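You operate a simulated robot arm through the tools that you are given. There is no shell and no other tool. Be economical: measure what you need, move in short steps, check, and stop when the job is done.

You run a simulated robot arm. Do the job below in one go: nothing can be reset, and whatever is moved stays where it is left.

Task
Ready the flap tester for the blue lid.
Fine: green lid into the good tray, one press of ZERO, blue lid clamped in the seat.

It is judged by the outcome, as a careful person would: the job done as asked, and still so three seconds after it is handed in. It fails if anything else is knocked over, pushed out of place, dropped, spilled or broken. A push-on lid holds only when it is set on centred and level and pressed home; a screw cap is set on level and turned clockwise until tight.

Robot
A 7-joint arm with a two-finger parallel gripper, fixed in place. Base frame: the origin is at the foot of the arm, x ahead of it, y to its left, z up; the work surface is at about z = 0.84. Lengths are in m, angles in rad, forces in N, time in s.
With the tool pointing down near the work surface it reaches from about 0.3 to 0.7 m from the base axis. Its first joint turns from -1.152 to 1.152 rad. Payload 1.57 kg.
The TCP is the grasp point between the finger pads, 0.03 m short of the fingertips. In the tool frame z runs along the fingers and y along their closing line. The gripper opens to 0.11 m. The fingers are 0.024 m wide and 0.012 m thick; the gripper's body (0.048 by 0.112 m) begins 0.078 m behind the TCP.
Orientation is that of the tool frame in the base frame, as [roll, pitch, yaw] about the fixed x, y, z axes, in that order (R = Rz(yaw) Ry(pitch) Rx(roll)). With the fingers straight down and closing along the base's y, the tool's x points along the base's -x, its y along +y and its z along -z.

Tools
- The arm moves only by the tool nudge_tool. Its argument "motion" is text: rows parted by semicolons, each of 6 numbers parted by spaces: the shift along the tool's x, y, z in m, then the turn, a rotation vector about the tool's x, y, z in rad. In form: x y z rx ry rz; .... A call has 1 to 20 rows; each row is the pose to reach, as a shift and turn from the pose commanded when the call began, along the tool's axes at that moment. "grip" is the opening, from 0 (shut) to 1 (fully open), set as the call begins (left out, the last holds). Rows are played at 5 a second. More than 0.05 m and 0.15 rad between two rows, or a gripper value outside its range, and nothing of the call is played. Where a pose cannot be reached the arm comes as near as it can. A force on the tool above 40 N (or 10 N above the force at the start of the call, whichever is more), or a blocked arm, ends the call early, and 0.2 s more pass. The fingers move at their own pace (about 0.108 m/s each) and stop on an object; they squeeze with about 21 N. The grip force told is the motor's: it shows also when the fingers shut on nothing. Time passes only in rows, and 0.2 s behind the last, so rows that repeat a pose let the fingers close. It gives the time, the measured TCP pose, the force on the tool (base axes), the opening and the grip force at its end, in the units of the frame above (readings bear some noise), with the torque about the TCP (base axes, N m) and any sound that the robot's microphone picked up.
- Cameras (640 x 400 px; columns grow to the right, rows downward): "scene" is fixed at [0.1944, -0.398, 1.4097]; the picture's right is [0.59, -0.80, 0.00], its down [-0.49, -0.36, -0.80] and it looks along [0.64, 0.47, -0.60] (base axes); focal length 323 px, centre (320, 200). "wrist" rides on the gripper at [0.07, 0.016, -0.141] in the tool frame; the picture's right is [-0.23, 0.97, 0.00], its down [-0.86, -0.20, -0.48] and it looks along [-0.47, -0.11, 0.88] (tool axes); focal length 222 px, centre (320, 200). There is no depth. A picture from a camera that has moved, and an enlarged one, comes with that camera's place and axes in the base frame and with its lens. The place of the scene camera against the robot may be out by one fixed shift of up to 0.025 m in any direction.
- get_image(camera): a new picture of that camera. It takes no simulated time.
- enlarge(camera, box): a new picture of the part [left, top, right, bottom] of that camera's present view, enlarged. It takes no simulated time.
- finish_job(): hands the job in; it is judged then, once.

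Work in short steps. Places have to be worked out from the pictures, the camera data and where the tool is seen: move nearer, look again, correct. Check each grasp and each placing, and mend what went wrong. You have 120 turns and 68 pictures in all, those below and enlarged ones among them. Open the gripper and draw the arm clear of the work before you hand the job in, unless the task says otherwise; then end with one line.

The tools are called after "Request:" as name(argument=value, ...) on one line, values as JSON. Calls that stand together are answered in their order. nudge_tool: Moves the arm, as the interface text tells. Its arguments: {"type":"object","properties":{"motion":{"type":"string"},"grip":{"type":"number"}},"required":["motion"]} The other tools are called the same way: get_image (camera) takes a picture; enlarge (camera, box) takes an enlarged picture of a part of a camera's view; finish_job () hands the job in.

At the start:

```text
time_s: 0.0
eef_pos: [0.4088, -0.0137, 1.1912]
tcp_rot: [-3.141, 0.0, -3.139]
ft_force: [0.6, -0.6, 0.4]
torque: [0.04, 0.01, 0.02]
width: 0.11
grasp_force: 0.1
```

scene: 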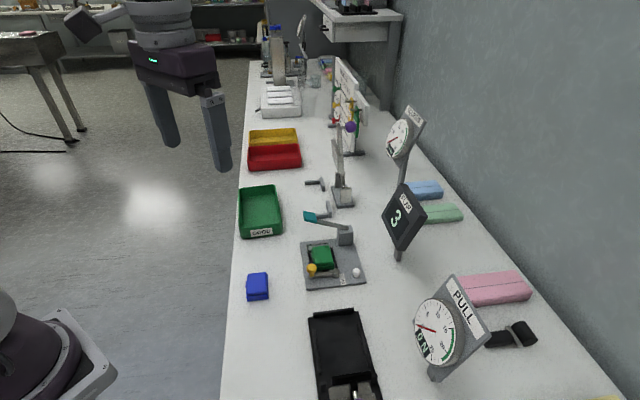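
wrist: 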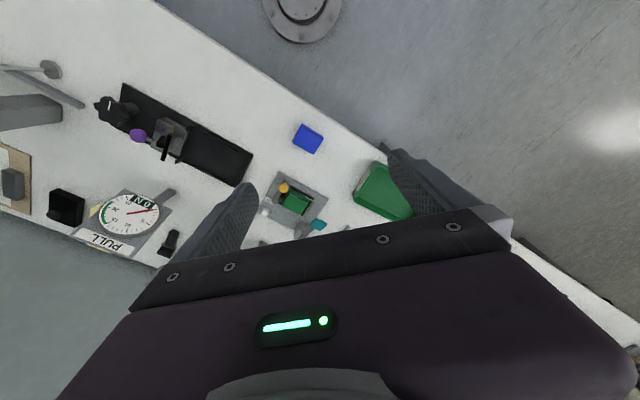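

The tester appears to be the grey plate with the green lid, a yellow knob, a white button and a teal lever. I'll zoom in on it first.

Request:
enlarge(camera="scene", box=[230, 170, 390, 310])

Request:
enlarge(camera="wrist", box=[220, 110, 420, 250])

Request:
enlarge(camera="scene", box=[290, 80, 540, 390])

```text
2.86 times, centred on (310, 240) of scene
camera zoom: at [0.1944, -0.398, 1.4097], right [0.59, -0.8, 0.0], down [-0.49, -0.36, -0.8], along [0.64, 0.47, -0.6], focal length 922 px, centre (349, 86)
```

zoom: 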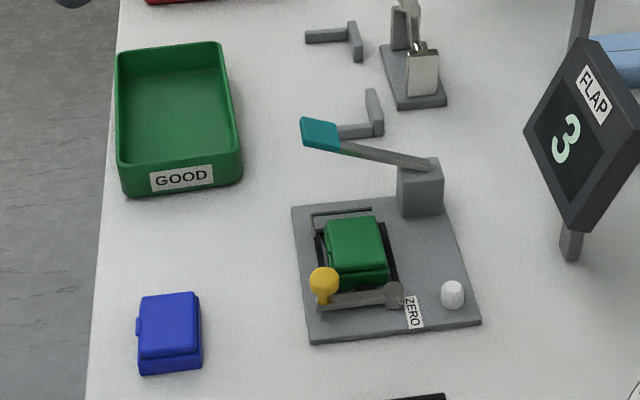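

```text
2.86 times, centred on (320, 180) of wrist
camera zoom: at [0.3381, 0.0029, 1.333], right [0.23, 0.97, 0.0], down [0.86, -0.2, 0.48], along [0.47, -0.11, -0.88], focal length 635 px, centre (320, 257)
```

zoom: 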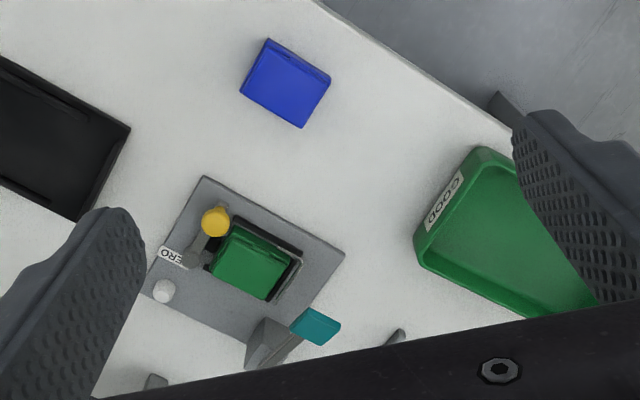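

```text
1.29 times, centred on (415, 235) of scene
camera zoom: at [0.1944, -0.398, 1.4097], right [0.59, -0.8, 0.0], down [-0.49, -0.36, -0.8], along [0.64, 0.47, -0.6], focal length 417 px, centre (197, 155)
```

zoom: 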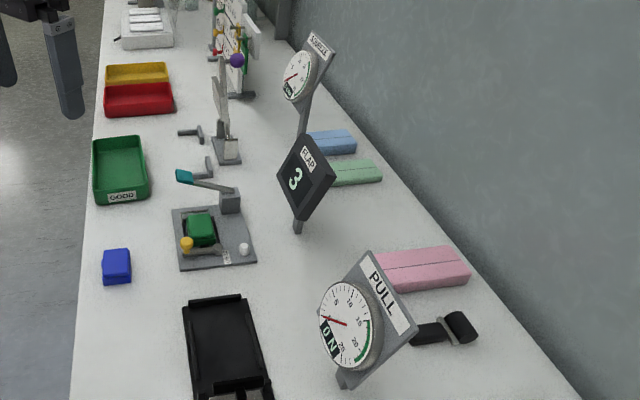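

Rough estimates from the wrist view are green lid (0.58,-0.11), blue lid (0.44,-0.05), ZERO button (0.59,-0.19), knob (0.52,-0.12) and GOOD tray (0.62,0.10). I'll move closer above the tester to look at the clamp mechanism.

Request:
nudge_tool(motion="-0.015 -0.023 0.033 0 0 0; -0.03 -0.046 0.066 0 0 0; -0.045 -0.069 0.099 0 0 0; -0.06 -0.091 0.131 0 0 0; -0.06 -0.091 0.131 0 0 0", grip=1)

Request:
get_image(camera="wrist")

Request:
enlarge(camera="wrist", box=[220, 110, 420, 250])

```text
time_s: 1.2
eef_pos: [0.467, -0.1066, 1.0602]
tcp_rot: [3.141, -0.001, -3.14]
ft_force: [-0.4, -0.7, 0.4]
torque: [-0.07, -0.03, -0.02]
width: 0.1101
grasp_force: 0.1
```

```text
62 pictures are left
camera wrist: at [0.3971, -0.089, 1.2025], right [0.23, 0.97, 0.0], down [0.86, -0.2, 0.48], along [0.47, -0.11, -0.88], focal length 222 px, centre (320, 200)
```

wrist: 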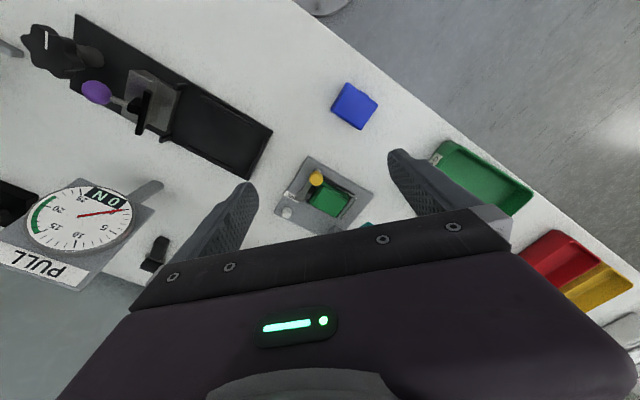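

```text
2.86 times, centred on (320, 180) of wrist
camera zoom: at [0.3971, -0.089, 1.2025], right [0.23, 0.97, 0.0], down [0.86, -0.2, 0.48], along [0.47, -0.11, -0.88], focal length 635 px, centre (320, 257)
```

zoom: 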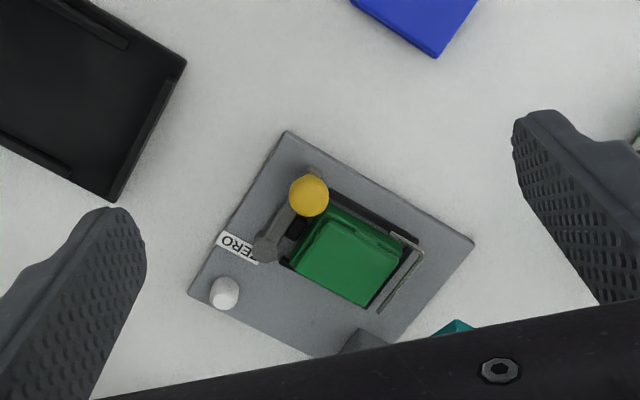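

The seat is a dark recess with a corner fence. The yellow-knobbed arm pivots on a disc beside it. I'll zoom in from both cameras to understand the clamp.

Request:
enlarge(camera="scene", box=[295, 210, 375, 295])

Request:
enlarge(camera="wrist", box=[270, 145, 380, 240])

```text
4.71 times, centred on (335, 252) of scene
camera zoom: at [0.1944, -0.398, 1.4097], right [0.59, -0.8, 0.0], down [-0.49, -0.36, -0.8], along [0.64, 0.47, -0.6], focal length 1519 px, centre (249, -47)
```

zoom: 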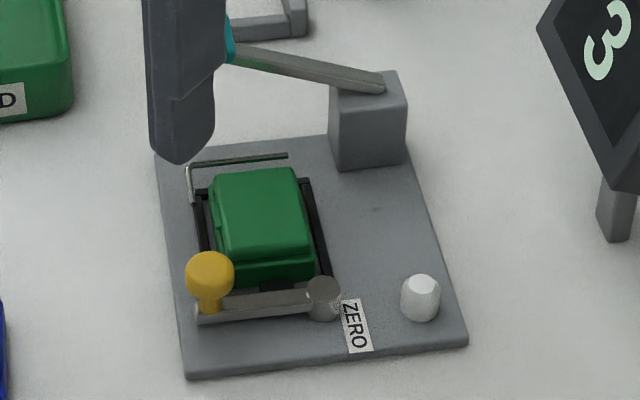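

```text
4.21 times, centred on (325, 192) of wrist
camera zoom: at [0.3971, -0.089, 1.2025], right [0.23, 0.97, 0.0], down [0.86, -0.2, 0.48], along [0.47, -0.11, -0.88], focal length 935 px, centre (299, 232)
```

zoom: 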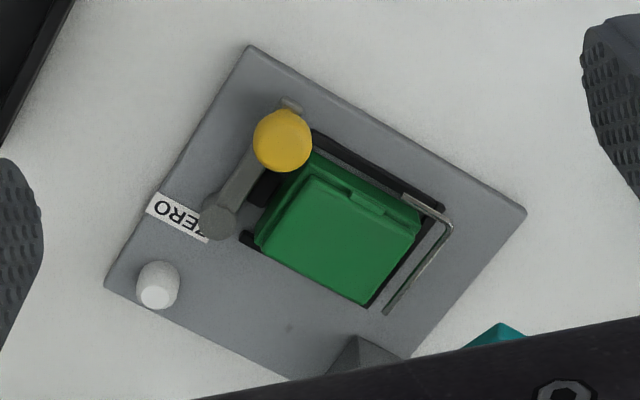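

The plate is turned about 45°, with the lid's long axis along (0.7,0.7) and the lid at about (0.577,-0.114). I'll rotate the tool to line up with it and move closer, so I can see the clamp from the front.

Request:
nudge_tool(motion="-0.01 -0.0065 0.013 0 0 -0.131; -0.02 -0.013 0.027 0 0 -0.262; -0.03 -0.02 0.04 0 0 -0.393; -0.04 -0.026 0.053 0 0 -0.524; -0.05 -0.033 0.067 0 0 -0.655; -0.059 -0.039 0.08 0 0 -0.785; -0.059 -0.039 0.08 0 0 -0.785")

Request:
enlarge(camera="wrist", box=[240, 100, 400, 220])

Request:
get_image(camera="scene")

```text
time_s: 2.8
eef_pos: [0.5277, -0.1451, 0.9796]
tcp_rot: [3.141, 0.001, -2.354]
ft_force: [0.0, -0.4, -0.8]
torque: [0.04, -0.01, -0.05]
width: 0.11
grasp_force: 0.0
```

```text
3.33 times, centred on (320, 160) of wrist
camera zoom: at [0.4656, -0.1823, 1.1212], right [-0.53, 0.85, 0.0], down [0.74, 0.46, 0.48], along [0.41, 0.25, -0.88], focal length 740 px, centre (320, 333)
```

zoom: 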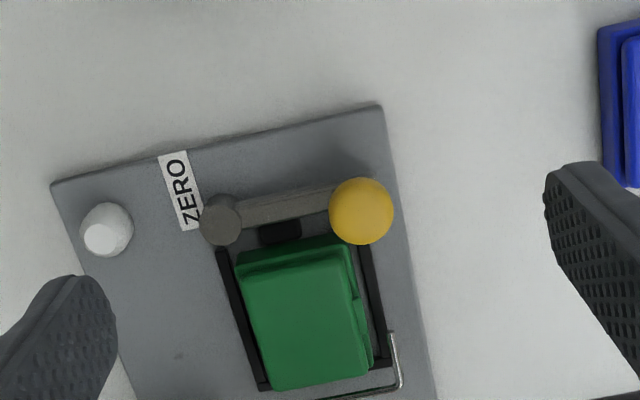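

```text
57 pictures are left
```

scene: 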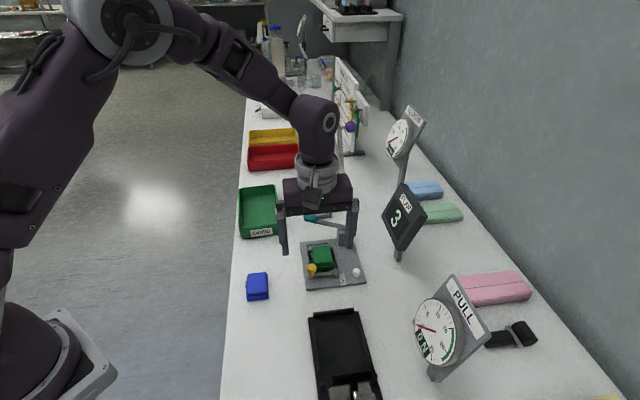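

The arm pivots on a vertical post at about (0.565,-0.164), and the knob is a ball at about (0.530,-0.127,0.88) with an 11 mm radius. I'll move above the knob and check alignment before gripping.

Request:
nudge_tool(motion="-0.0144 0.0111 0.0 0 0 0; -0.0144 0.0111 0.04 0 0 0; -0.0144 0.0111 0.04 0 0 0", grip=0.6)

Request:
enlarge(camera="wrist", box=[220, 110, 420, 250])

```text
time_s: 3.6
eef_pos: [0.5294, -0.1257, 0.9394]
tcp_rot: [-3.141, 0.001, -2.357]
ft_force: [0.2, -0.6, 0.1]
torque: [0.0, -0.01, 0.02]
width: 0.0659
grasp_force: 0.1
```

```text
2.86 times, centred on (320, 180) of wrist
camera zoom: at [0.4677, -0.1632, 1.0813], right [-0.53, 0.85, 0.0], down [0.75, 0.46, 0.48], along [0.41, 0.25, -0.88], focal length 635 px, centre (320, 257)
```

zoom: 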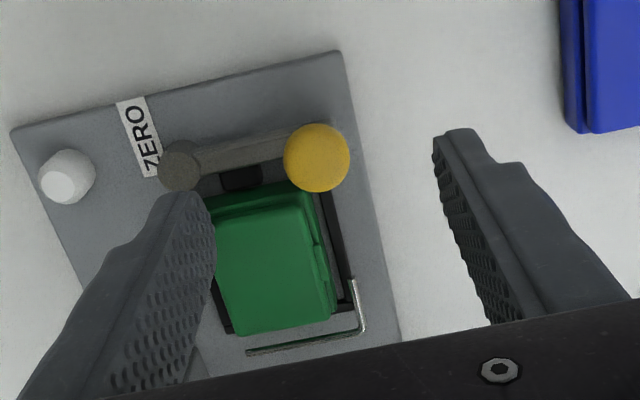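

The knob is centred under the tool and a black pad on the arm bears on the lid, so closed means clamped. I'll narrow the fingers, descend around the knob and grip it.

Request:
nudge_tool(motion="0 0 0 0 0 0; 0 0 0 0 0 0; 0 0 0.02 0 0 0; 0 0 0.04 0 0 0; 0 0 0.04 0 0 0", grip=0.34)

Request:
nudge_tool(motion="0 0 0 0 0 0; 0 0 0 0 0 0; 0 0 0 0 0 0", grip=0.1)

Request:
enlarge(camera="wrist", box=[220, 110, 420, 250])

```text
time_s: 4.8
eef_pos: [0.5286, -0.1271, 0.8993]
tcp_rot: [3.142, 0.001, -2.356]
ft_force: [0.5, 0.2, -0.5]
torque: [-0.02, 0.0, -0.01]
width: 0.0373
grasp_force: 0.1
```

```text
time_s: 5.6
eef_pos: [0.5314, -0.1272, 0.8991]
tcp_rot: [-3.14, 0.001, -2.357]
ft_force: [8.7, -9.0, -8.0]
torque: [-0.02, -0.35, -0.04]
width: 0.0204
grasp_force: 34.4
```

```text
2.86 times, centred on (320, 180) of wrist
camera zoom: at [0.4682, -0.1641, 1.0415], right [-0.53, 0.85, 0.0], down [0.75, 0.46, 0.48], along [0.41, 0.25, -0.88], focal length 635 px, centre (320, 257)
```

zoom: 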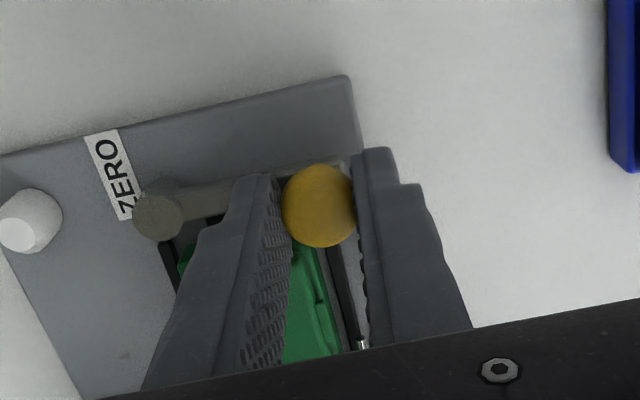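

The knob is gripped, so I'll swing it outward a little along its arc as a test.

Request:
nudge_tool(motion="0.0038 -0.0001 0 0 0 -0.075; 0.0076 -0.0006 0 0 0 -0.15; 0.0114 -0.0013 0 0 0 -0.225; 0.0151 -0.0023 0 0 0 -0.3")

Request:
enlarge(camera="wrist", box=[220, 110, 420, 250])

```text
time_s: 6.6
eef_pos: [0.5209, -0.1399, 0.9004]
tcp_rot: [3.141, -0.001, -2.057]
ft_force: [7.0, -9.6, -0.1]
torque: [-0.55, 0.16, -0.29]
width: 0.0206
grasp_force: 34.3
```

```text
2.86 times, centred on (320, 180) of wrist
camera zoom: at [0.4736, -0.1923, 1.0416], right [-0.76, 0.65, 0.0], down [0.57, 0.66, 0.48], along [0.31, 0.36, -0.88], focal length 635 px, centre (320, 257)
```

zoom: 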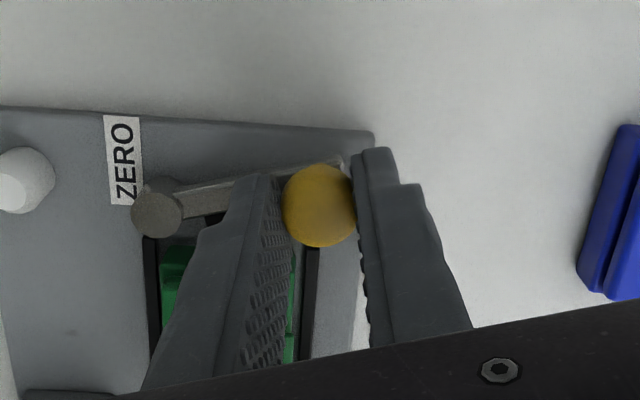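

The arm swings freely with the knob, so I'll continue the arc.

Request:
nudge_tool(motion="0.0076 -0.0013 0 0 0 -0.145; 0.0151 -0.0033 0 0 0 -0.29; 0.0222 -0.0061 0 0 0 -0.435; 0.0288 -0.0099 0 0 0 -0.58")

Request:
enlarge(camera="wrist", box=[220, 110, 420, 250])

```text
time_s: 7.6
eef_pos: [0.5158, -0.1678, 0.9009]
tcp_rot: [3.135, 0.002, -1.476]
ft_force: [-3.1, -1.6, -15.9]
torque: [0.67, 0.04, -0.05]
width: 0.0207
grasp_force: 34.2
```

```text
2.86 times, centred on (320, 180) of wrist
camera zoom: at [0.5054, -0.2383, 1.0416], right [-0.99, 0.13, 0.0], down [0.12, 0.87, 0.48], along [0.06, 0.48, -0.88], focal length 635 px, centre (320, 257)
```

zoom: 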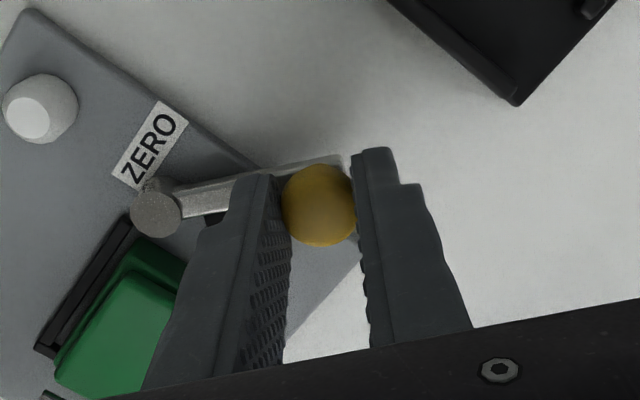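

The arm is about 50° open. I'll swing it another 0.5 rad or so to clear the seat.

Request:
nudge_tool(motion="0.0063 -0.0009 0 0 0 -0.125; 0.0126 -0.0021 0 0 0 -0.25; 0.0186 -0.0039 0 0 0 -0.375; 0.0244 -0.0067 0 0 0 -0.5")

Request:
enlarge(camera="wrist", box=[220, 110, 420, 250])

```text
time_s: 8.6
eef_pos: [0.5276, -0.1946, 0.9021]
tcp_rot: [-3.139, -0.006, -0.975]
ft_force: [0.4, -0.3, -0.6]
torque: [-0.02, 0.0, 0.0]
width: 0.0113
grasp_force: 0.1
```

```text
2.86 times, centred on (320, 180) of wrist
camera zoom: at [0.5514, -0.2586, 1.0433], right [-0.93, -0.36, 0.0], down [-0.32, 0.82, 0.47], along [-0.17, 0.44, -0.88], focal length 635 px, centre (320, 257)
```

zoom: 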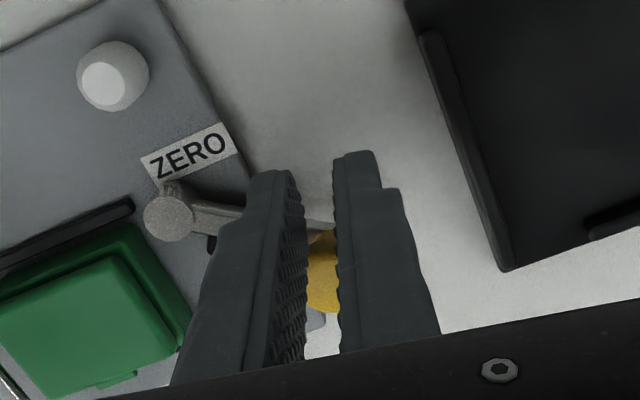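

The knob slipped out of the fingers, so the arm probably reached its stop. I'll open slightly, rise and look.

Request:
nudge_tool(motion="0 0 0 0 0 0; 0 0 -0.03 0 0 0; 0 0 -0.07 0 0 0; 0 0 -0.1 0 0 0", grip=0.3)

Request:
get_image(camera="wrist")

Request:
enlarge(camera="scene", box=[230, 180, 390, 310])

```text
time_s: 9.6
eef_pos: [0.5242, -0.1904, 1.0008]
tcp_rot: [-3.141, 0.0, -0.976]
ft_force: [-0.3, 0.7, 0.4]
torque: [-0.01, -0.04, 0.04]
width: 0.033
grasp_force: 0.0
```

```text
51 pictures are left
camera wrist: at [0.5496, -0.2563, 1.143], right [-0.93, -0.36, 0.0], down [-0.31, 0.82, 0.48], along [-0.17, 0.45, -0.88], focal length 222 px, centre (320, 200)
```

wrist: 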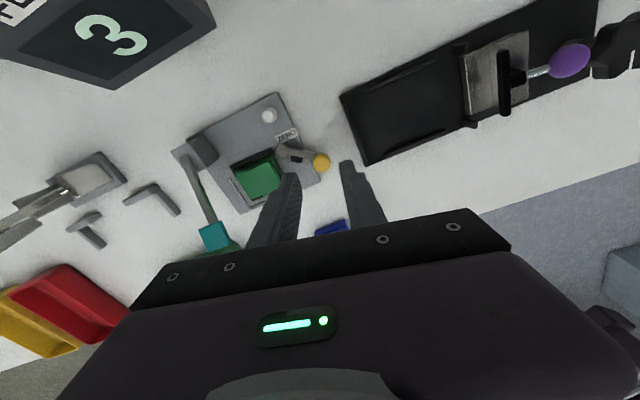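

```text
3.08 times, centred on (310, 245) of scene
camera zoom: at [0.1944, -0.398, 1.4097], right [0.59, -0.8, 0.0], down [-0.49, -0.36, -0.8], along [0.64, 0.47, -0.6], focal length 994 px, centre (351, 62)
```

zoom: 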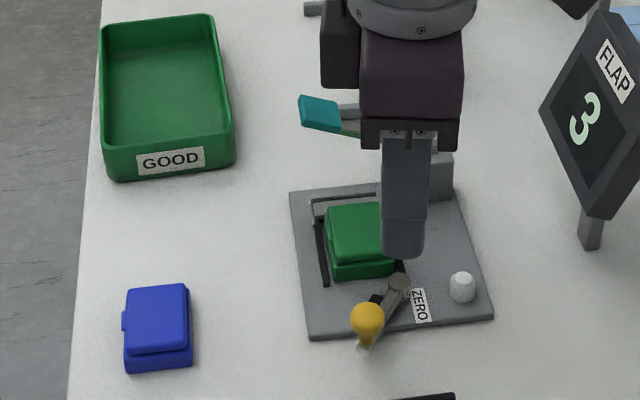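

The arm is swung about 60° open, the green lid is free and nothing else has moved. I'll return to the plate-aligned orientation above the green lid.

Request:
nudge_tool(motion="-0.003 -0.009 0 0 0 0.138; -0.006 -0.018 0 0 0 0.276; -0.009 -0.027 0 0 0 0.414; -0.012 -0.036 0 0 0 0.552; -0.015 -0.045 0 0 0 0.69; -0.018 -0.054 0 0 0 0.828; -0.021 -0.063 0 0 0 0.966; -0.024 -0.072 0 0 0 1.104; -0.027 -0.081 0 0 0 1.242; -0.0296 -0.0901 0 0 0 1.38; -0.0296 -0.0901 0.02 0 0 1.38; -0.0296 -0.0901 0.02 0 0 1.38", grip=0.6)

Request:
enlarge(camera="wrist", box=[220, 110, 420, 250])

Request:
enlarge(camera="scene", box=[270, 180, 390, 300])

```text
time_s: 12.2
eef_pos: [0.5843, -0.1184, 0.981]
tcp_rot: [3.142, 0.001, -2.358]
ft_force: [-0.5, 0.4, 0.4]
torque: [0.04, 0.01, -0.01]
width: 0.066
grasp_force: 0.0
```

```text
2.86 times, centred on (320, 180) of wrist
camera zoom: at [0.5225, -0.1555, 1.1226], right [-0.53, 0.85, 0.0], down [0.75, 0.46, 0.48], along [0.41, 0.25, -0.88], focal length 635 px, centre (320, 257)
```

zoom: 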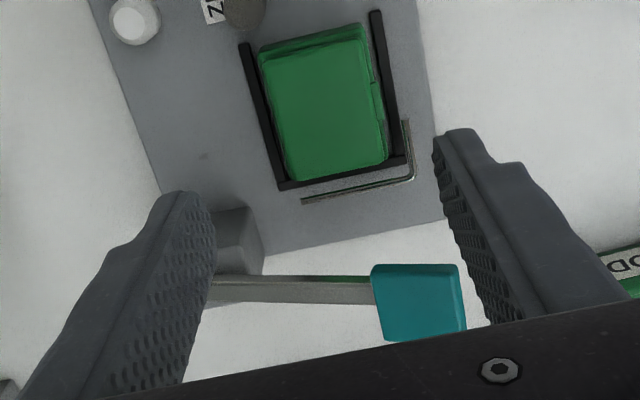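

```text
3.33 times, centred on (330, 240) of scene
camera zoom: at [0.1944, -0.398, 1.4097], right [0.59, -0.8, 0.0], down [-0.49, -0.36, -0.8], along [0.64, 0.47, -0.6], focal length 1076 px, centre (287, 67)
```

zoom: 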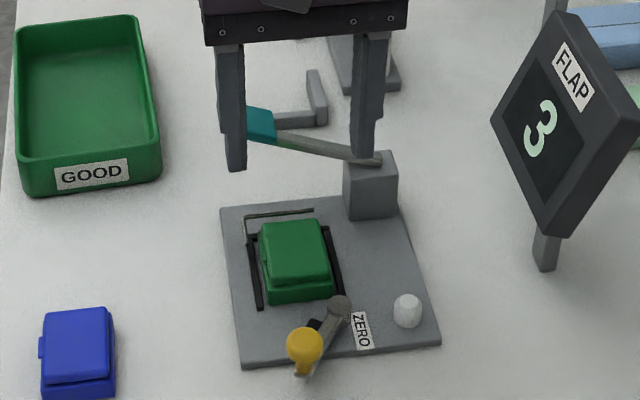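

The lid sits in a U of low black rails, with a thin wire at the back, so I'll grip it above the rails and slightly toward the front, clear of the wire. I'll descend with the fingertips stopping at about z=0.862.

Request:
nudge_tool(motion="0.0063 0.0033 0.0 0 0 0; 0.0063 0.0033 0.03 0 0 0; 0.0063 0.0033 0.06 0 0 0; 0.0063 0.0033 0.08 0 0 0; 0.0063 0.0033 0.089 0 0 0; 0.0063 0.0033 0.089 0 0 0")

Request:
enlarge(camera="wrist", box=[220, 110, 420, 250])

Request:
enlarge(camera="scene", box=[290, 200, 380, 300])

```text
time_s: 13.6
eef_pos: [0.577, -0.1207, 0.8898]
tcp_rot: [-3.141, -0.001, -2.356]
ft_force: [0.2, -1.3, 0.7]
torque: [0.02, -0.04, 0.0]
width: 0.0657
grasp_force: 0.1
```

```text
2.86 times, centred on (320, 180) of wrist
camera zoom: at [0.5139, -0.1573, 1.0326], right [-0.53, 0.85, 0.0], down [0.75, 0.46, 0.48], along [0.41, 0.25, -0.88], focal length 635 px, centre (320, 257)
```

zoom: 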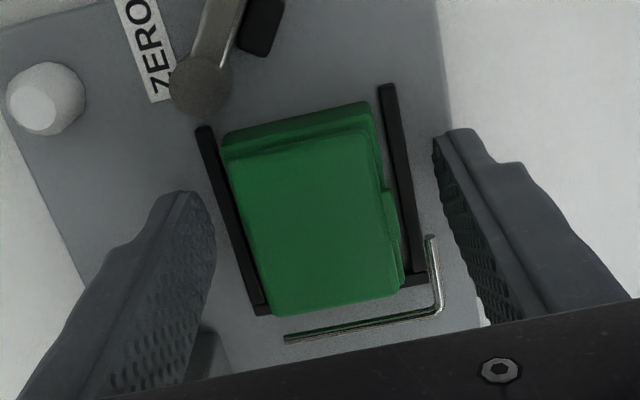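

```text
4.00 times, centred on (335, 250) of scene
camera zoom: at [0.1944, -0.398, 1.4097], right [0.59, -0.8, 0.0], down [-0.49, -0.36, -0.8], along [0.64, 0.47, -0.6], focal length 1292 px, centre (260, 0)
```

zoom: 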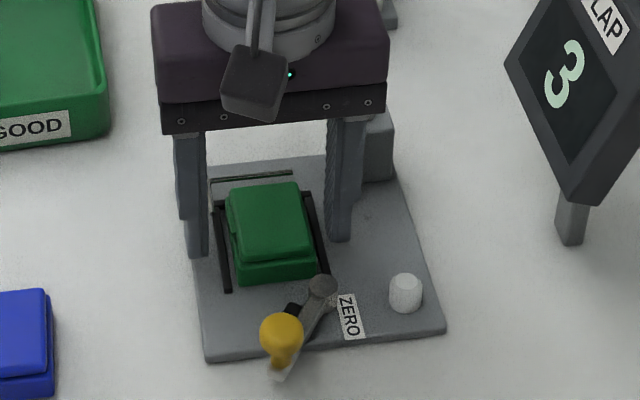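

The tab on the lid's left side covers its back half, so I'll shift 10 mm toward the front to grip the plain walls, then close.

Request:
nudge_tool(motion="0.01 0 0 0 0 0; 0.01 0 0 0 0 0")

Request:
nudge_tool(motion="0 0 0 0 0 0; 0 0 0 0 0 0; 0 0 0 0 0 0; 0 0 0 0 0 0", grip=0.2)

Request:
enlarge(camera="wrist", box=[220, 110, 420, 250])

```text
time_s: 14.2
eef_pos: [0.5701, -0.128, 0.8924]
tcp_rot: [-3.14, 0.0, -2.356]
ft_force: [0.0, 0.3, 0.2]
torque: [-0.01, -0.01, 0.0]
width: 0.066
grasp_force: 0.0
```

```text
time_s: 15.2
eef_pos: [0.5691, -0.1264, 0.892]
tcp_rot: [-3.141, -0.001, -2.354]
ft_force: [0.2, -0.9, 1.6]
torque: [0.06, 0.0, -0.01]
width: 0.0427
grasp_force: 20.7
```

```text
2.86 times, centred on (320, 180) of wrist
camera zoom: at [0.5072, -0.164, 1.0334], right [-0.53, 0.85, 0.0], down [0.75, 0.46, 0.48], along [0.41, 0.25, -0.88], focal length 635 px, centre (320, 257)
```

zoom: 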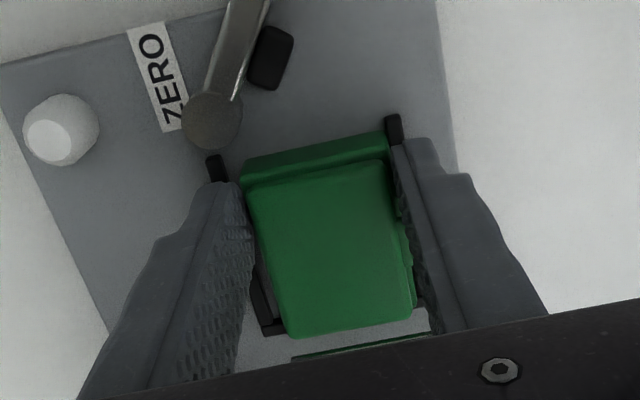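

The fingers are on the lid body above the rails at a width of 42.7 mm. I'll lift a little and check.

Request:
nudge_tool(motion="0 0 -0.008 0 0 0; 0 0 -0.018 0 0 0; 0 0 -0.03 0 0 0")

Request:
enlarge(camera="wrist", box=[220, 110, 420, 250])

Request:
enlarge(camera="scene", box=[290, 200, 380, 300])

```text
time_s: 16.0
eef_pos: [0.5699, -0.1262, 0.9215]
tcp_rot: [3.14, 0.0, -2.355]
ft_force: [0.0, 1.3, 0.1]
torque: [-0.03, 0.03, -0.02]
width: 0.0429
grasp_force: 21.2
```

```text
2.86 times, centred on (320, 180) of wrist
camera zoom: at [0.508, -0.1637, 1.0633], right [-0.53, 0.85, 0.0], down [0.75, 0.46, 0.48], along [0.41, 0.25, -0.88], focal length 635 px, centre (320, 257)
```

zoom: 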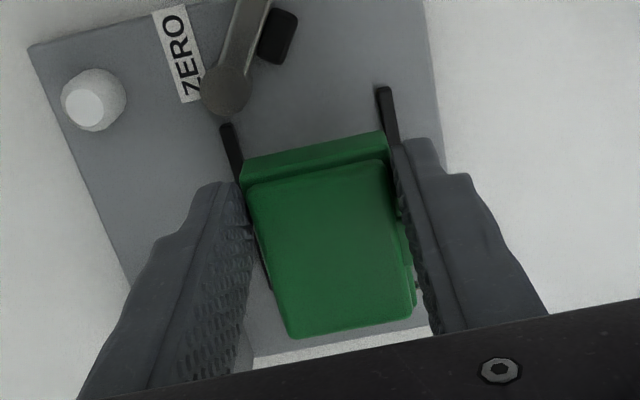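

```text
4.00 times, centred on (335, 250) of scene
camera zoom: at [0.1944, -0.398, 1.4097], right [0.59, -0.8, 0.0], down [-0.49, -0.36, -0.8], along [0.64, 0.47, -0.6], focal length 1292 px, centre (260, 0)
```

zoom: 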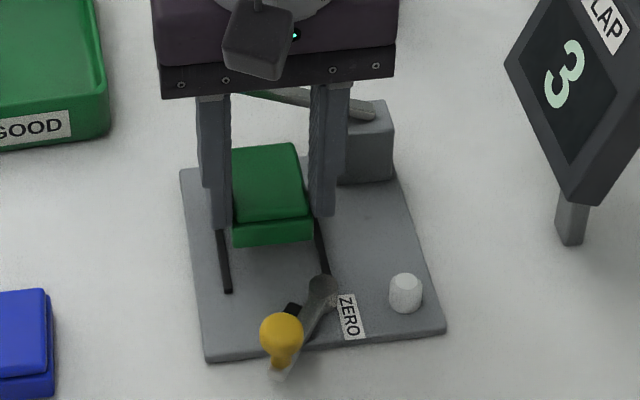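

The green lid is held cleanly. I'll lift it above the lever and carry it toward the GOOD tray.

Request:
nudge_tool(motion="0 0 -0.045 0 0 0; 0 0 -0.09 0 0 0; 0 0 -0.11 0 0 0; -0.035 0.025 -0.11 0 0 0; -0.071 0.05 -0.11 0 0 0; -0.106 0.075 -0.11 0 0 0; -0.13 0.09 -0.11 0 0 0; -0.13 0.09 -0.11 0 0 0")

Request:
get_image(camera="wrist")

Request:
get_image(camera="scene")

```text
time_s: 17.8
eef_pos: [0.5964, 0.0294, 1.0293]
tcp_rot: [3.141, -0.001, -2.355]
ft_force: [0.7, -0.1, 0.4]
torque: [0.0, 0.01, 0.02]
width: 0.0423
grasp_force: 20.8
```

```text
42 pictures are left
camera wrist: at [0.5337, -0.0081, 1.1719], right [-0.53, 0.85, 0.0], down [0.75, 0.46, 0.48], along [0.41, 0.25, -0.88], focal length 222 px, centre (320, 200)
```

wrist: 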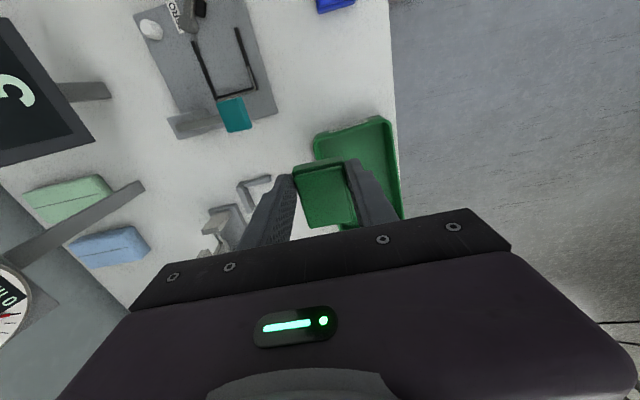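

```text
41 pictures are left
```

scene: 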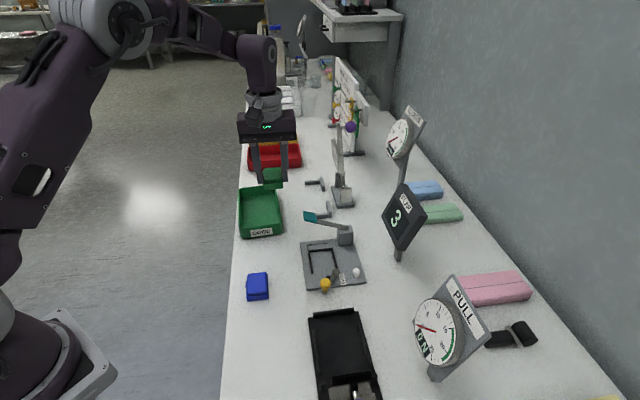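

The tray's near corners come out at about (0.593,0.019) and (0.526,0.087), so its centre is about (0.608,0.103). I'll move over it and check.

Request:
nudge_tool(motion="-0.0245 0.022 0 0 0 0; -0.0489 0.0438 0 0 0 0; -0.0489 0.0438 0.04 0 0 0; -0.0489 0.0438 0.07 0 0 0; -0.0489 0.0438 0.07 0 0 0")

Request:
get_image(camera="wrist")

Request:
enlarge(camera="scene", box=[210, 110, 330, 260])

```text
time_s: 19.0
eef_pos: [0.602, 0.0938, 0.9608]
tcp_rot: [-3.141, 0.001, -2.356]
ft_force: [-0.3, 0.7, -0.4]
torque: [-0.04, 0.01, 0.05]
width: 0.0429
grasp_force: 20.3
```

```text
40 pictures are left
camera wrist: at [0.5402, 0.0566, 1.1029], right [-0.53, 0.85, 0.0], down [0.75, 0.46, 0.48], along [0.41, 0.25, -0.88], focal length 222 px, centre (320, 200)
```

wrist: 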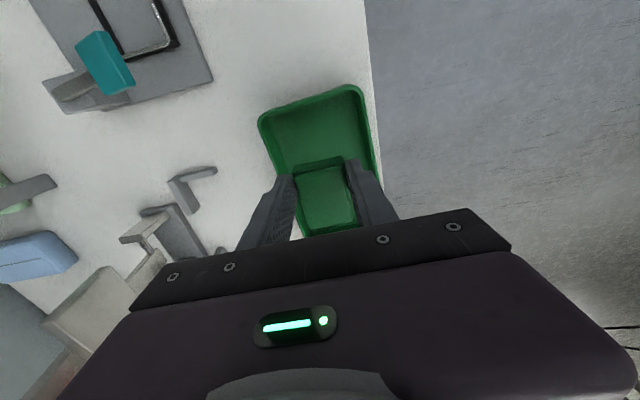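

```text
2.67 times, centred on (270, 185) of scene
camera zoom: at [0.1944, -0.398, 1.4097], right [0.59, -0.8, 0.0], down [-0.49, -0.36, -0.8], along [0.64, 0.47, -0.6], focal length 861 px, centre (453, 240)
```

zoom: 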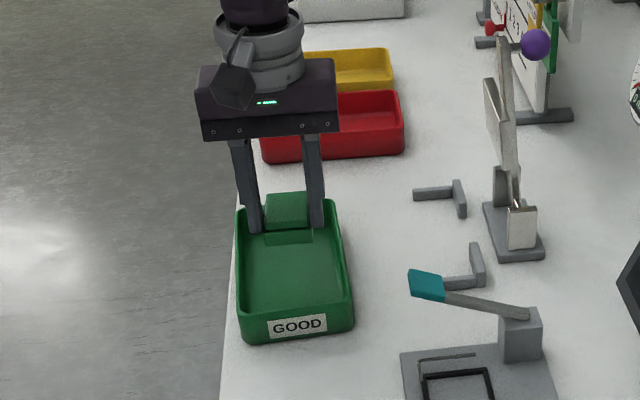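

The lid is centred over the tray to within a few mm. I'll descend to just above the tray floor, watching the force.

Request:
nudge_tool(motion="0 0.003 0.03 0 0 0; 0 0.003 0.055 0 0 0; 0 0.003 0.065 0 0 0; 0 0.003 0.07 0 0 0; 0 0.003 0.073 0 0 0; 0 0.003 0.073 0 0 0")

Request:
enlarge(camera="wrist", box=[220, 80, 420, 250])

Request:
enlarge(camera="scene", box=[210, 130, 330, 260])

```text
time_s: 20.4
eef_pos: [0.6009, 0.0952, 0.8874]
tcp_rot: [-3.14, 0.002, -2.356]
ft_force: [-2.7, -1.2, 16.6]
torque: [0.09, 0.0, 0.03]
width: 0.0425
grasp_force: 21.4
```

```text
2.35 times, centred on (320, 165) of wrist
camera zoom: at [0.5382, 0.0593, 1.0299], right [-0.53, 0.85, 0.0], down [0.74, 0.46, 0.48], along [0.41, 0.25, -0.88], focal length 523 px, centre (320, 282)
```

zoom: 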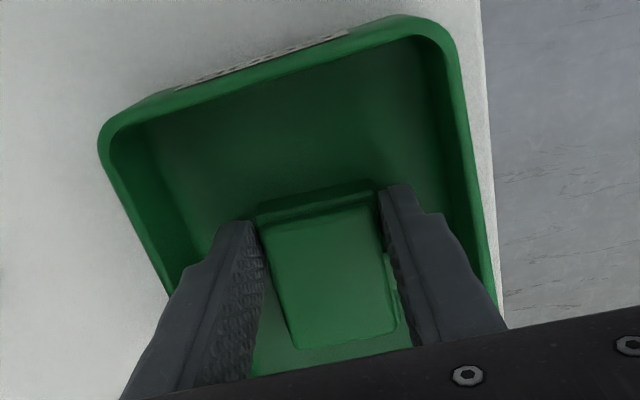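

```text
3.08 times, centred on (270, 195) of scene
camera zoom: at [0.194, -0.3981, 1.4097], right [0.59, -0.8, 0.0], down [-0.49, -0.36, -0.8], along [0.64, 0.47, -0.6], focal length 994 px, centre (474, 215)
```

zoom: 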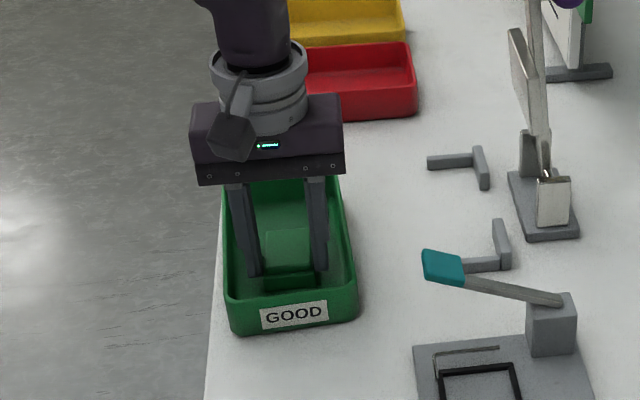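

The 16.6 N upward force shows the lid has reached the tray floor. I'll back off a hair, open slightly and rise.

Request:
nudge_tool(motion="0 0 -0.0015 0 0 0; 0 0 -0.0015 0 0 0")

Request:
nudge_tool(motion="0 0 0 0 0 0; 0 0 0 0 0 0; 0 0 -0.03 0 0 0; 0 0 -0.07 0 0 0; 0 0 -0.11 0 0 0", grip=0.5)

Request:
get_image(camera="wrist")

```text
time_s: 21.0
eef_pos: [0.6001, 0.0968, 0.8884]
tcp_rot: [-3.141, -0.001, -2.357]
ft_force: [1.1, 0.2, 3.1]
torque: [-0.02, -0.13, -0.01]
width: 0.0428
grasp_force: 21.1
```

```text
time_s: 22.2
eef_pos: [0.5986, 0.0961, 0.9996]
tcp_rot: [3.141, 0.0, -2.356]
ft_force: [0.2, 0.1, -0.1]
torque: [0.02, -0.02, -0.01]
width: 0.0549
grasp_force: 0.1
```

```text
36 pictures are left
camera wrist: at [0.537, 0.0586, 1.1407], right [-0.53, 0.85, 0.0], down [0.75, 0.46, 0.48], along [0.41, 0.25, -0.88], focal length 222 px, centre (320, 200)
```

wrist: 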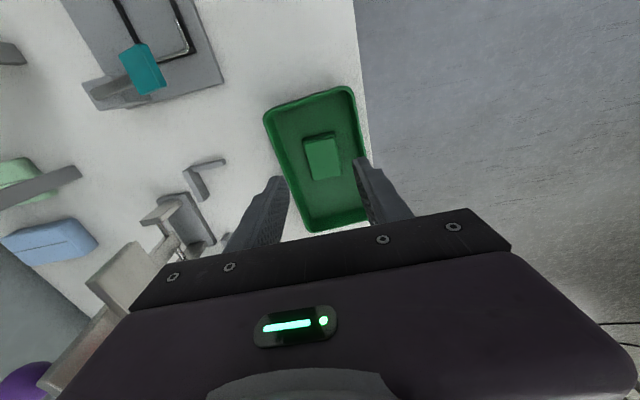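

The green lid lies flat in the GOOD tray. Next I'll go to the ZERO button at about (0.591,-0.197, top 0.87) with the fingers closed and turned to stay clear of the display.

Request:
nudge_tool(motion="0 0 -0.04 0 0 0; 0.0304 -0.0288 -0.04 0 0 0.112; 0.0607 -0.0577 -0.04 0 0 0.224; 0.0911 -0.0865 -0.04 0 0 0.336; 0.1214 -0.1153 -0.04 0 0 0.448; 0.1518 -0.1441 -0.04 0 0 0.56; 0.1821 -0.173 -0.04 0 0 0.672; 0.2125 -0.2018 -0.04 0 0 0.785; 0.2125 -0.2018 0 0 0 0.785; 0.2125 -0.2018 0 0 0 0.785", grip=0.5)

Request:
get_image(camera="wrist")

Request:
get_image(camera="scene")

```text
time_s: 24.4
eef_pos: [0.5905, -0.1952, 0.9989]
tcp_rot: [3.141, 0.001, -3.141]
ft_force: [-0.7, -0.4, -0.2]
torque: [0.0, -0.02, 0.04]
width: 0.0549
grasp_force: 0.0
```

```text
35 pictures are left
camera wrist: at [0.5206, -0.179, 1.1419], right [0.23, 0.97, 0.0], down [0.86, -0.2, 0.48], along [0.47, -0.11, -0.88], focal length 222 px, centre (320, 200)
```

wrist: 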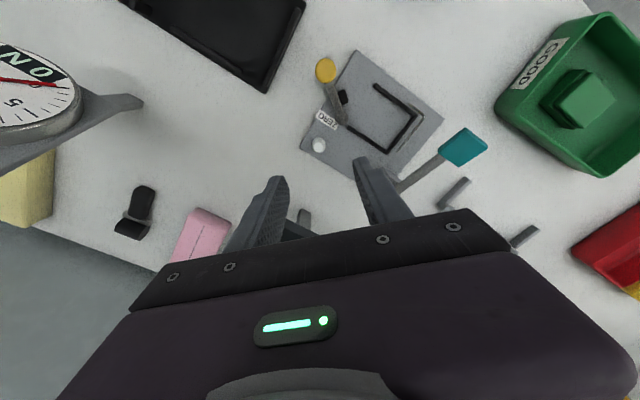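

```text
34 pictures are left
```

scene: 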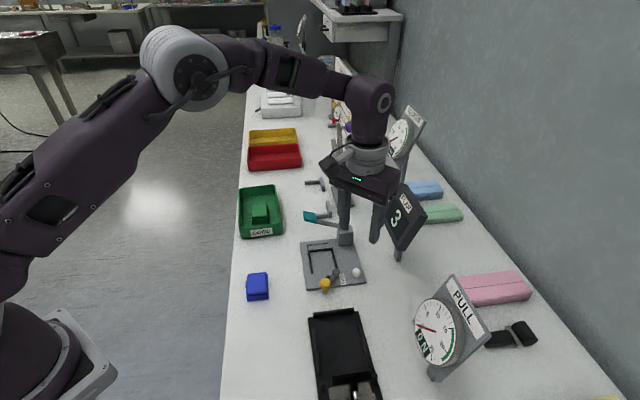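

The button reads (0.590,-0.197), matching the estimate. Before descending I'll zoom in to check clearance to the display just behind the hand.

Request:
enlarge(camera="wrist", box=[230, 120, 420, 250])

Request:
enlarge(camera="scene", box=[300, 130, 440, 290])

```text
3.08 times, centred on (325, 185) of wrist
camera zoom: at [0.5206, -0.179, 1.1419], right [0.23, 0.97, 0.0], down [0.86, -0.2, 0.48], along [0.47, -0.11, -0.88], focal length 684 px, centre (305, 246)
```

zoom: 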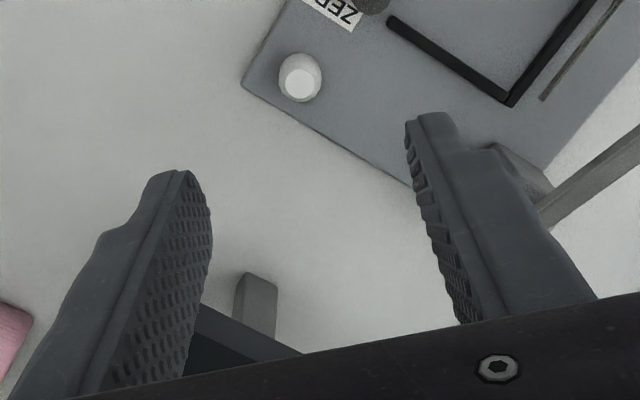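

```text
2.50 times, centred on (370, 210) of scene
camera zoom: at [0.1944, -0.398, 1.4097], right [0.59, -0.8, 0.0], down [-0.49, -0.36, -0.8], along [0.64, 0.47, -0.6], focal length 807 px, centre (195, 175)
```

zoom: 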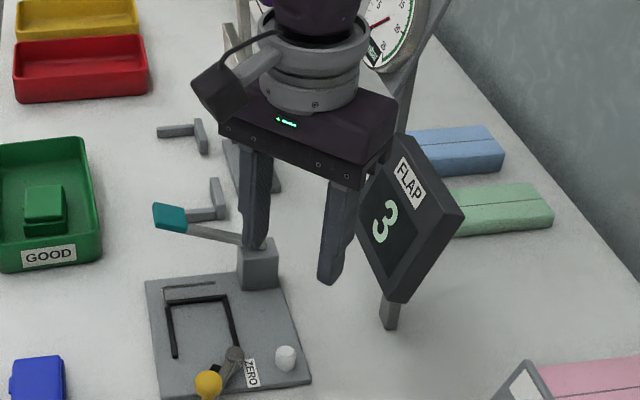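

The display stands about 4 cm clear of the hand. I'll close the fingers and descend to just above the button.

Request:
nudge_tool(motion="0 -0.0015 0 0 0 0; 0 -0.0015 0.03 0 0 0; 0 -0.0015 0.06 0 0 0; 0 -0.0015 0.088 0 0 0; 0 -0.0015 0.088 0 0 0", grip=0)

Request:
enlarge(camera="wrist", box=[230, 120, 420, 250])

Request:
enlarge(camera="scene", box=[320, 180, 430, 300])

```text
time_s: 25.6
eef_pos: [0.5904, -0.1964, 0.9117]
tcp_rot: [3.141, 0.0, 3.141]
ft_force: [-0.2, 0.5, 0.0]
torque: [-0.04, 0.0, 0.0]
width: 0.0002
grasp_force: 20.9
```

```text
3.08 times, centred on (325, 185) of wrist
camera zoom: at [0.5193, -0.1801, 1.0534], right [0.23, 0.97, 0.0], down [0.86, -0.2, 0.48], along [0.47, -0.11, -0.88], focal length 684 px, centre (305, 246)
```

zoom: 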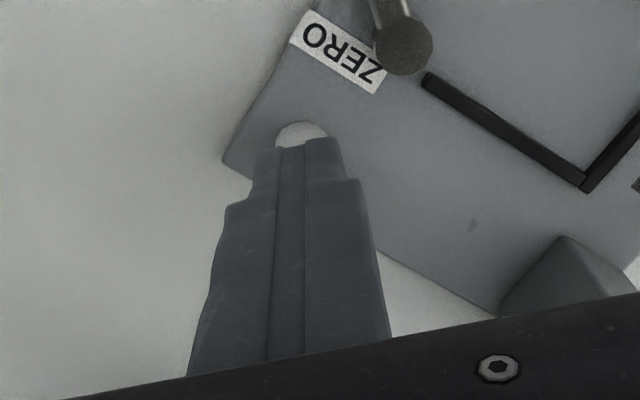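

```text
3.33 times, centred on (375, 240) of scene
camera zoom: at [0.1944, -0.398, 1.4097], right [0.59, -0.8, 0.0], down [-0.49, -0.36, -0.8], along [0.64, 0.47, -0.6], focal length 1076 px, centre (137, 67)
```

zoom: 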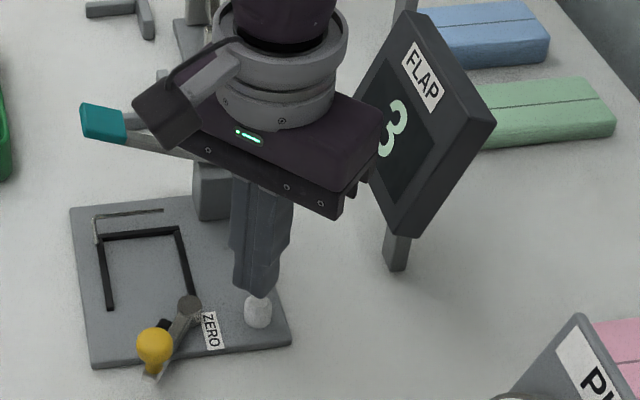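

The fingertip is over the button about 1 cm above it, so I'll descend in small steps until I feel contact.

Request:
nudge_tool(motion="0 0 0.005 0 0 0; 0 0 0.009 0 0 0; 0 0 0.012 0 0 0; 0 0 0.012 0 0 0")

```text
time_s: 26.6
eef_pos: [0.5907, -0.1966, 0.899]
tcp_rot: [-3.141, 0.0, -3.141]
ft_force: [0.6, -0.7, 0.5]
torque: [0.03, 0.0, 0.04]
width: 0.0001
grasp_force: 21.1
```

No contact yet at tip z=0.869, so I'll keep stepping down.

Request:
nudge_tool(motion="0 0 0.001 0 0 0; 0 0 0.002 0 0 0; 0 0 0.003 0 0 0")

```text
time_s: 27.4
eef_pos: [0.5923, -0.1972, 0.8965]
tcp_rot: [3.141, 0.0, -3.141]
ft_force: [0.0, 0.3, 0.4]
torque: [-0.01, 0.0, 0.0]
width: 0.0
grasp_force: 20.8
```

Still no contact, so I'll continue.

Request:
nudge_tool(motion="0 0 0.001 0 0 0; 0 0 0.002 0 0 0; 0 0 0.003 0 0 0")

Request:
enlarge(camera="scene", box=[320, 220, 400, 300])

```text
time_s: 28.2
eef_pos: [0.591, -0.1973, 0.8933]
tcp_rot: [3.141, 0.0, -3.141]
ft_force: [0.3, 0.5, 0.5]
torque: [-0.02, 0.03, -0.02]
width: 0.0
grasp_force: 21.4
```

```text
5.00 times, centred on (360, 260) of scene
camera zoom: at [0.1944, -0.398, 1.4097], right [0.59, -0.8, 0.0], down [-0.49, -0.36, -0.8], along [0.64, 0.47, -0.6], focal length 1614 px, centre (120, -100)
```

zoom: 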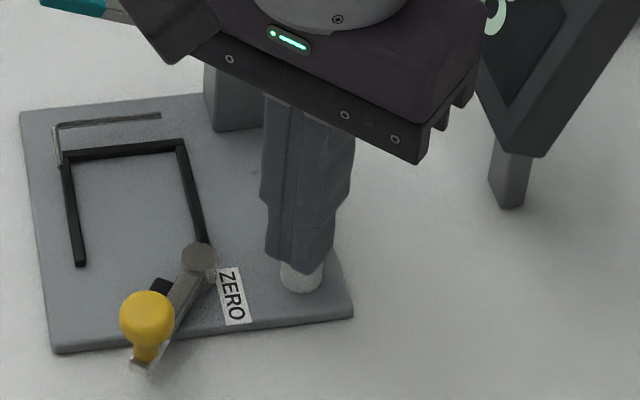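

The tip is nearly on the button, so I'll step further.

Request:
nudge_tool(motion="0 0 0.001 0 0 0; 0 0 0.002 0 0 0; 0 0 0.003 0 0 0")

```text
time_s: 29.0
eef_pos: [0.5907, -0.197, 0.8907]
tcp_rot: [3.14, 0.0, -3.14]
ft_force: [-0.2, -1.4, 2.0]
torque: [-0.02, -0.02, -0.01]
width: 0.0001
grasp_force: 21.4
heard: click
```

I heard a click, so I'll rise straight up and check the display.

Request:
nudge_tool(motion="0 0 -0.01 0 0 0; 0 0 -0.05 0 0 0; 0 0 -0.1 0 0 0; 0 0 -0.13 0 0 0")

Request:
enlarge(camera="scene", box=[230, 170, 430, 310])

```text
time_s: 30.0
eef_pos: [0.589, -0.1968, 1.0222]
tcp_rot: [-3.142, -0.001, 3.141]
ft_force: [-0.2, 0.1, 0.6]
torque: [0.02, -0.04, 0.02]
width: 0.0001
grasp_force: 21.1
```

```text
2.86 times, centred on (330, 240) of scene
camera zoom: at [0.1944, -0.398, 1.4097], right [0.59, -0.8, 0.0], down [-0.49, -0.36, -0.8], along [0.64, 0.47, -0.6], focal length 922 px, centre (291, 86)
```

zoom: 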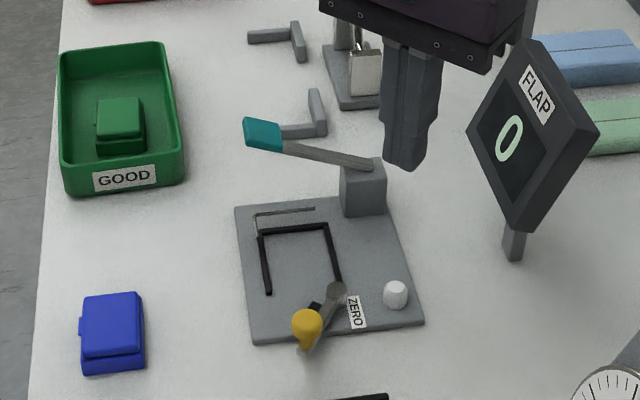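

The display now reads 0 and the button has sprung back. I'll move above the blue lid in the plate-aligned orientation and look at its exact pose.

Request:
nudge_tool(motion="0.0265 0.0237 0 0 0 -0.131; 0.053 0.0473 0 0 0 -0.262; 0.0795 0.071 0 0 0 -0.393; 0.106 0.0947 0 0 0 -0.524; 0.1325 0.1183 0 0 0 -0.655; 0.159 0.142 0 0 0 -0.785; 0.159 0.142 0.042 0 0 -0.785; 0.159 0.142 0.042 0 0 -0.785", grip=0.6)

Request:
enlarge(camera="wrist", box=[220, 110, 420, 250])

```text
time_s: 31.8
eef_pos: [0.4326, -0.0548, 0.9786]
tcp_rot: [3.142, 0.001, -2.356]
ft_force: [0.1, -0.6, -0.3]
torque: [-0.01, 0.0, 0.0]
width: 0.066
grasp_force: 0.1
```

```text
2.86 times, centred on (320, 180) of wrist
camera zoom: at [0.3702, -0.0922, 1.1201], right [-0.53, 0.85, 0.0], down [0.75, 0.46, 0.48], along [0.41, 0.25, -0.88], focal length 635 px, centre (320, 257)
```

zoom: 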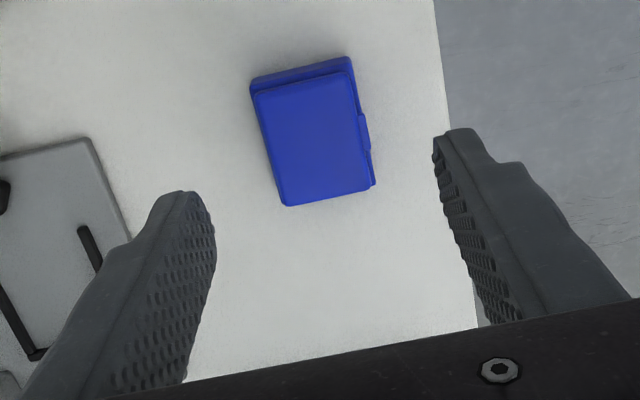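

The blue lid has the same orientation as the seated green one (45° ±2°), tab on the same side, with its top centred at about (0.444,-0.049). I'll descend around its front half at the same relative grip height.

Request:
nudge_tool(motion="0 -0.0042 0.03 0 0 0; 0 -0.0042 0.06 0 0 0; 0 -0.0042 0.085 0 0 0; 0 -0.0042 0.0936 0 0 0; 0 -0.0042 0.0936 0 0 0")

Request:
enlarge(camera="wrist", box=[220, 110, 420, 250])

```text
time_s: 33.0
eef_pos: [0.4353, -0.0599, 0.885]
tcp_rot: [3.14, -0.001, -2.355]
ft_force: [0.0, 0.1, -0.3]
torque: [0.02, 0.0, 0.0]
width: 0.0661
grasp_force: 0.1
```

```text
2.86 times, centred on (320, 180) of wrist
camera zoom: at [0.3732, -0.0963, 1.0271], right [-0.53, 0.85, 0.0], down [0.75, 0.46, 0.48], along [0.41, 0.25, -0.88], focal length 635 px, centre (320, 257)
```

zoom: 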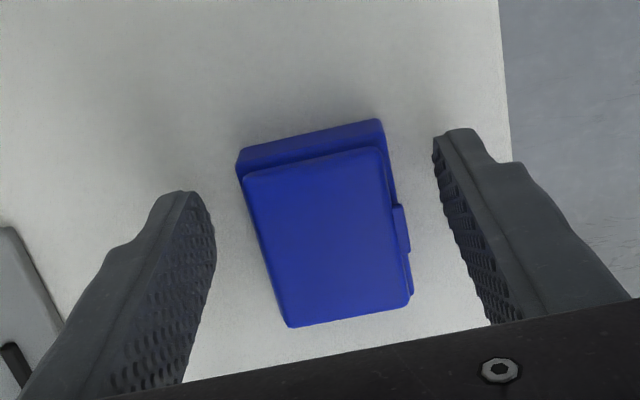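

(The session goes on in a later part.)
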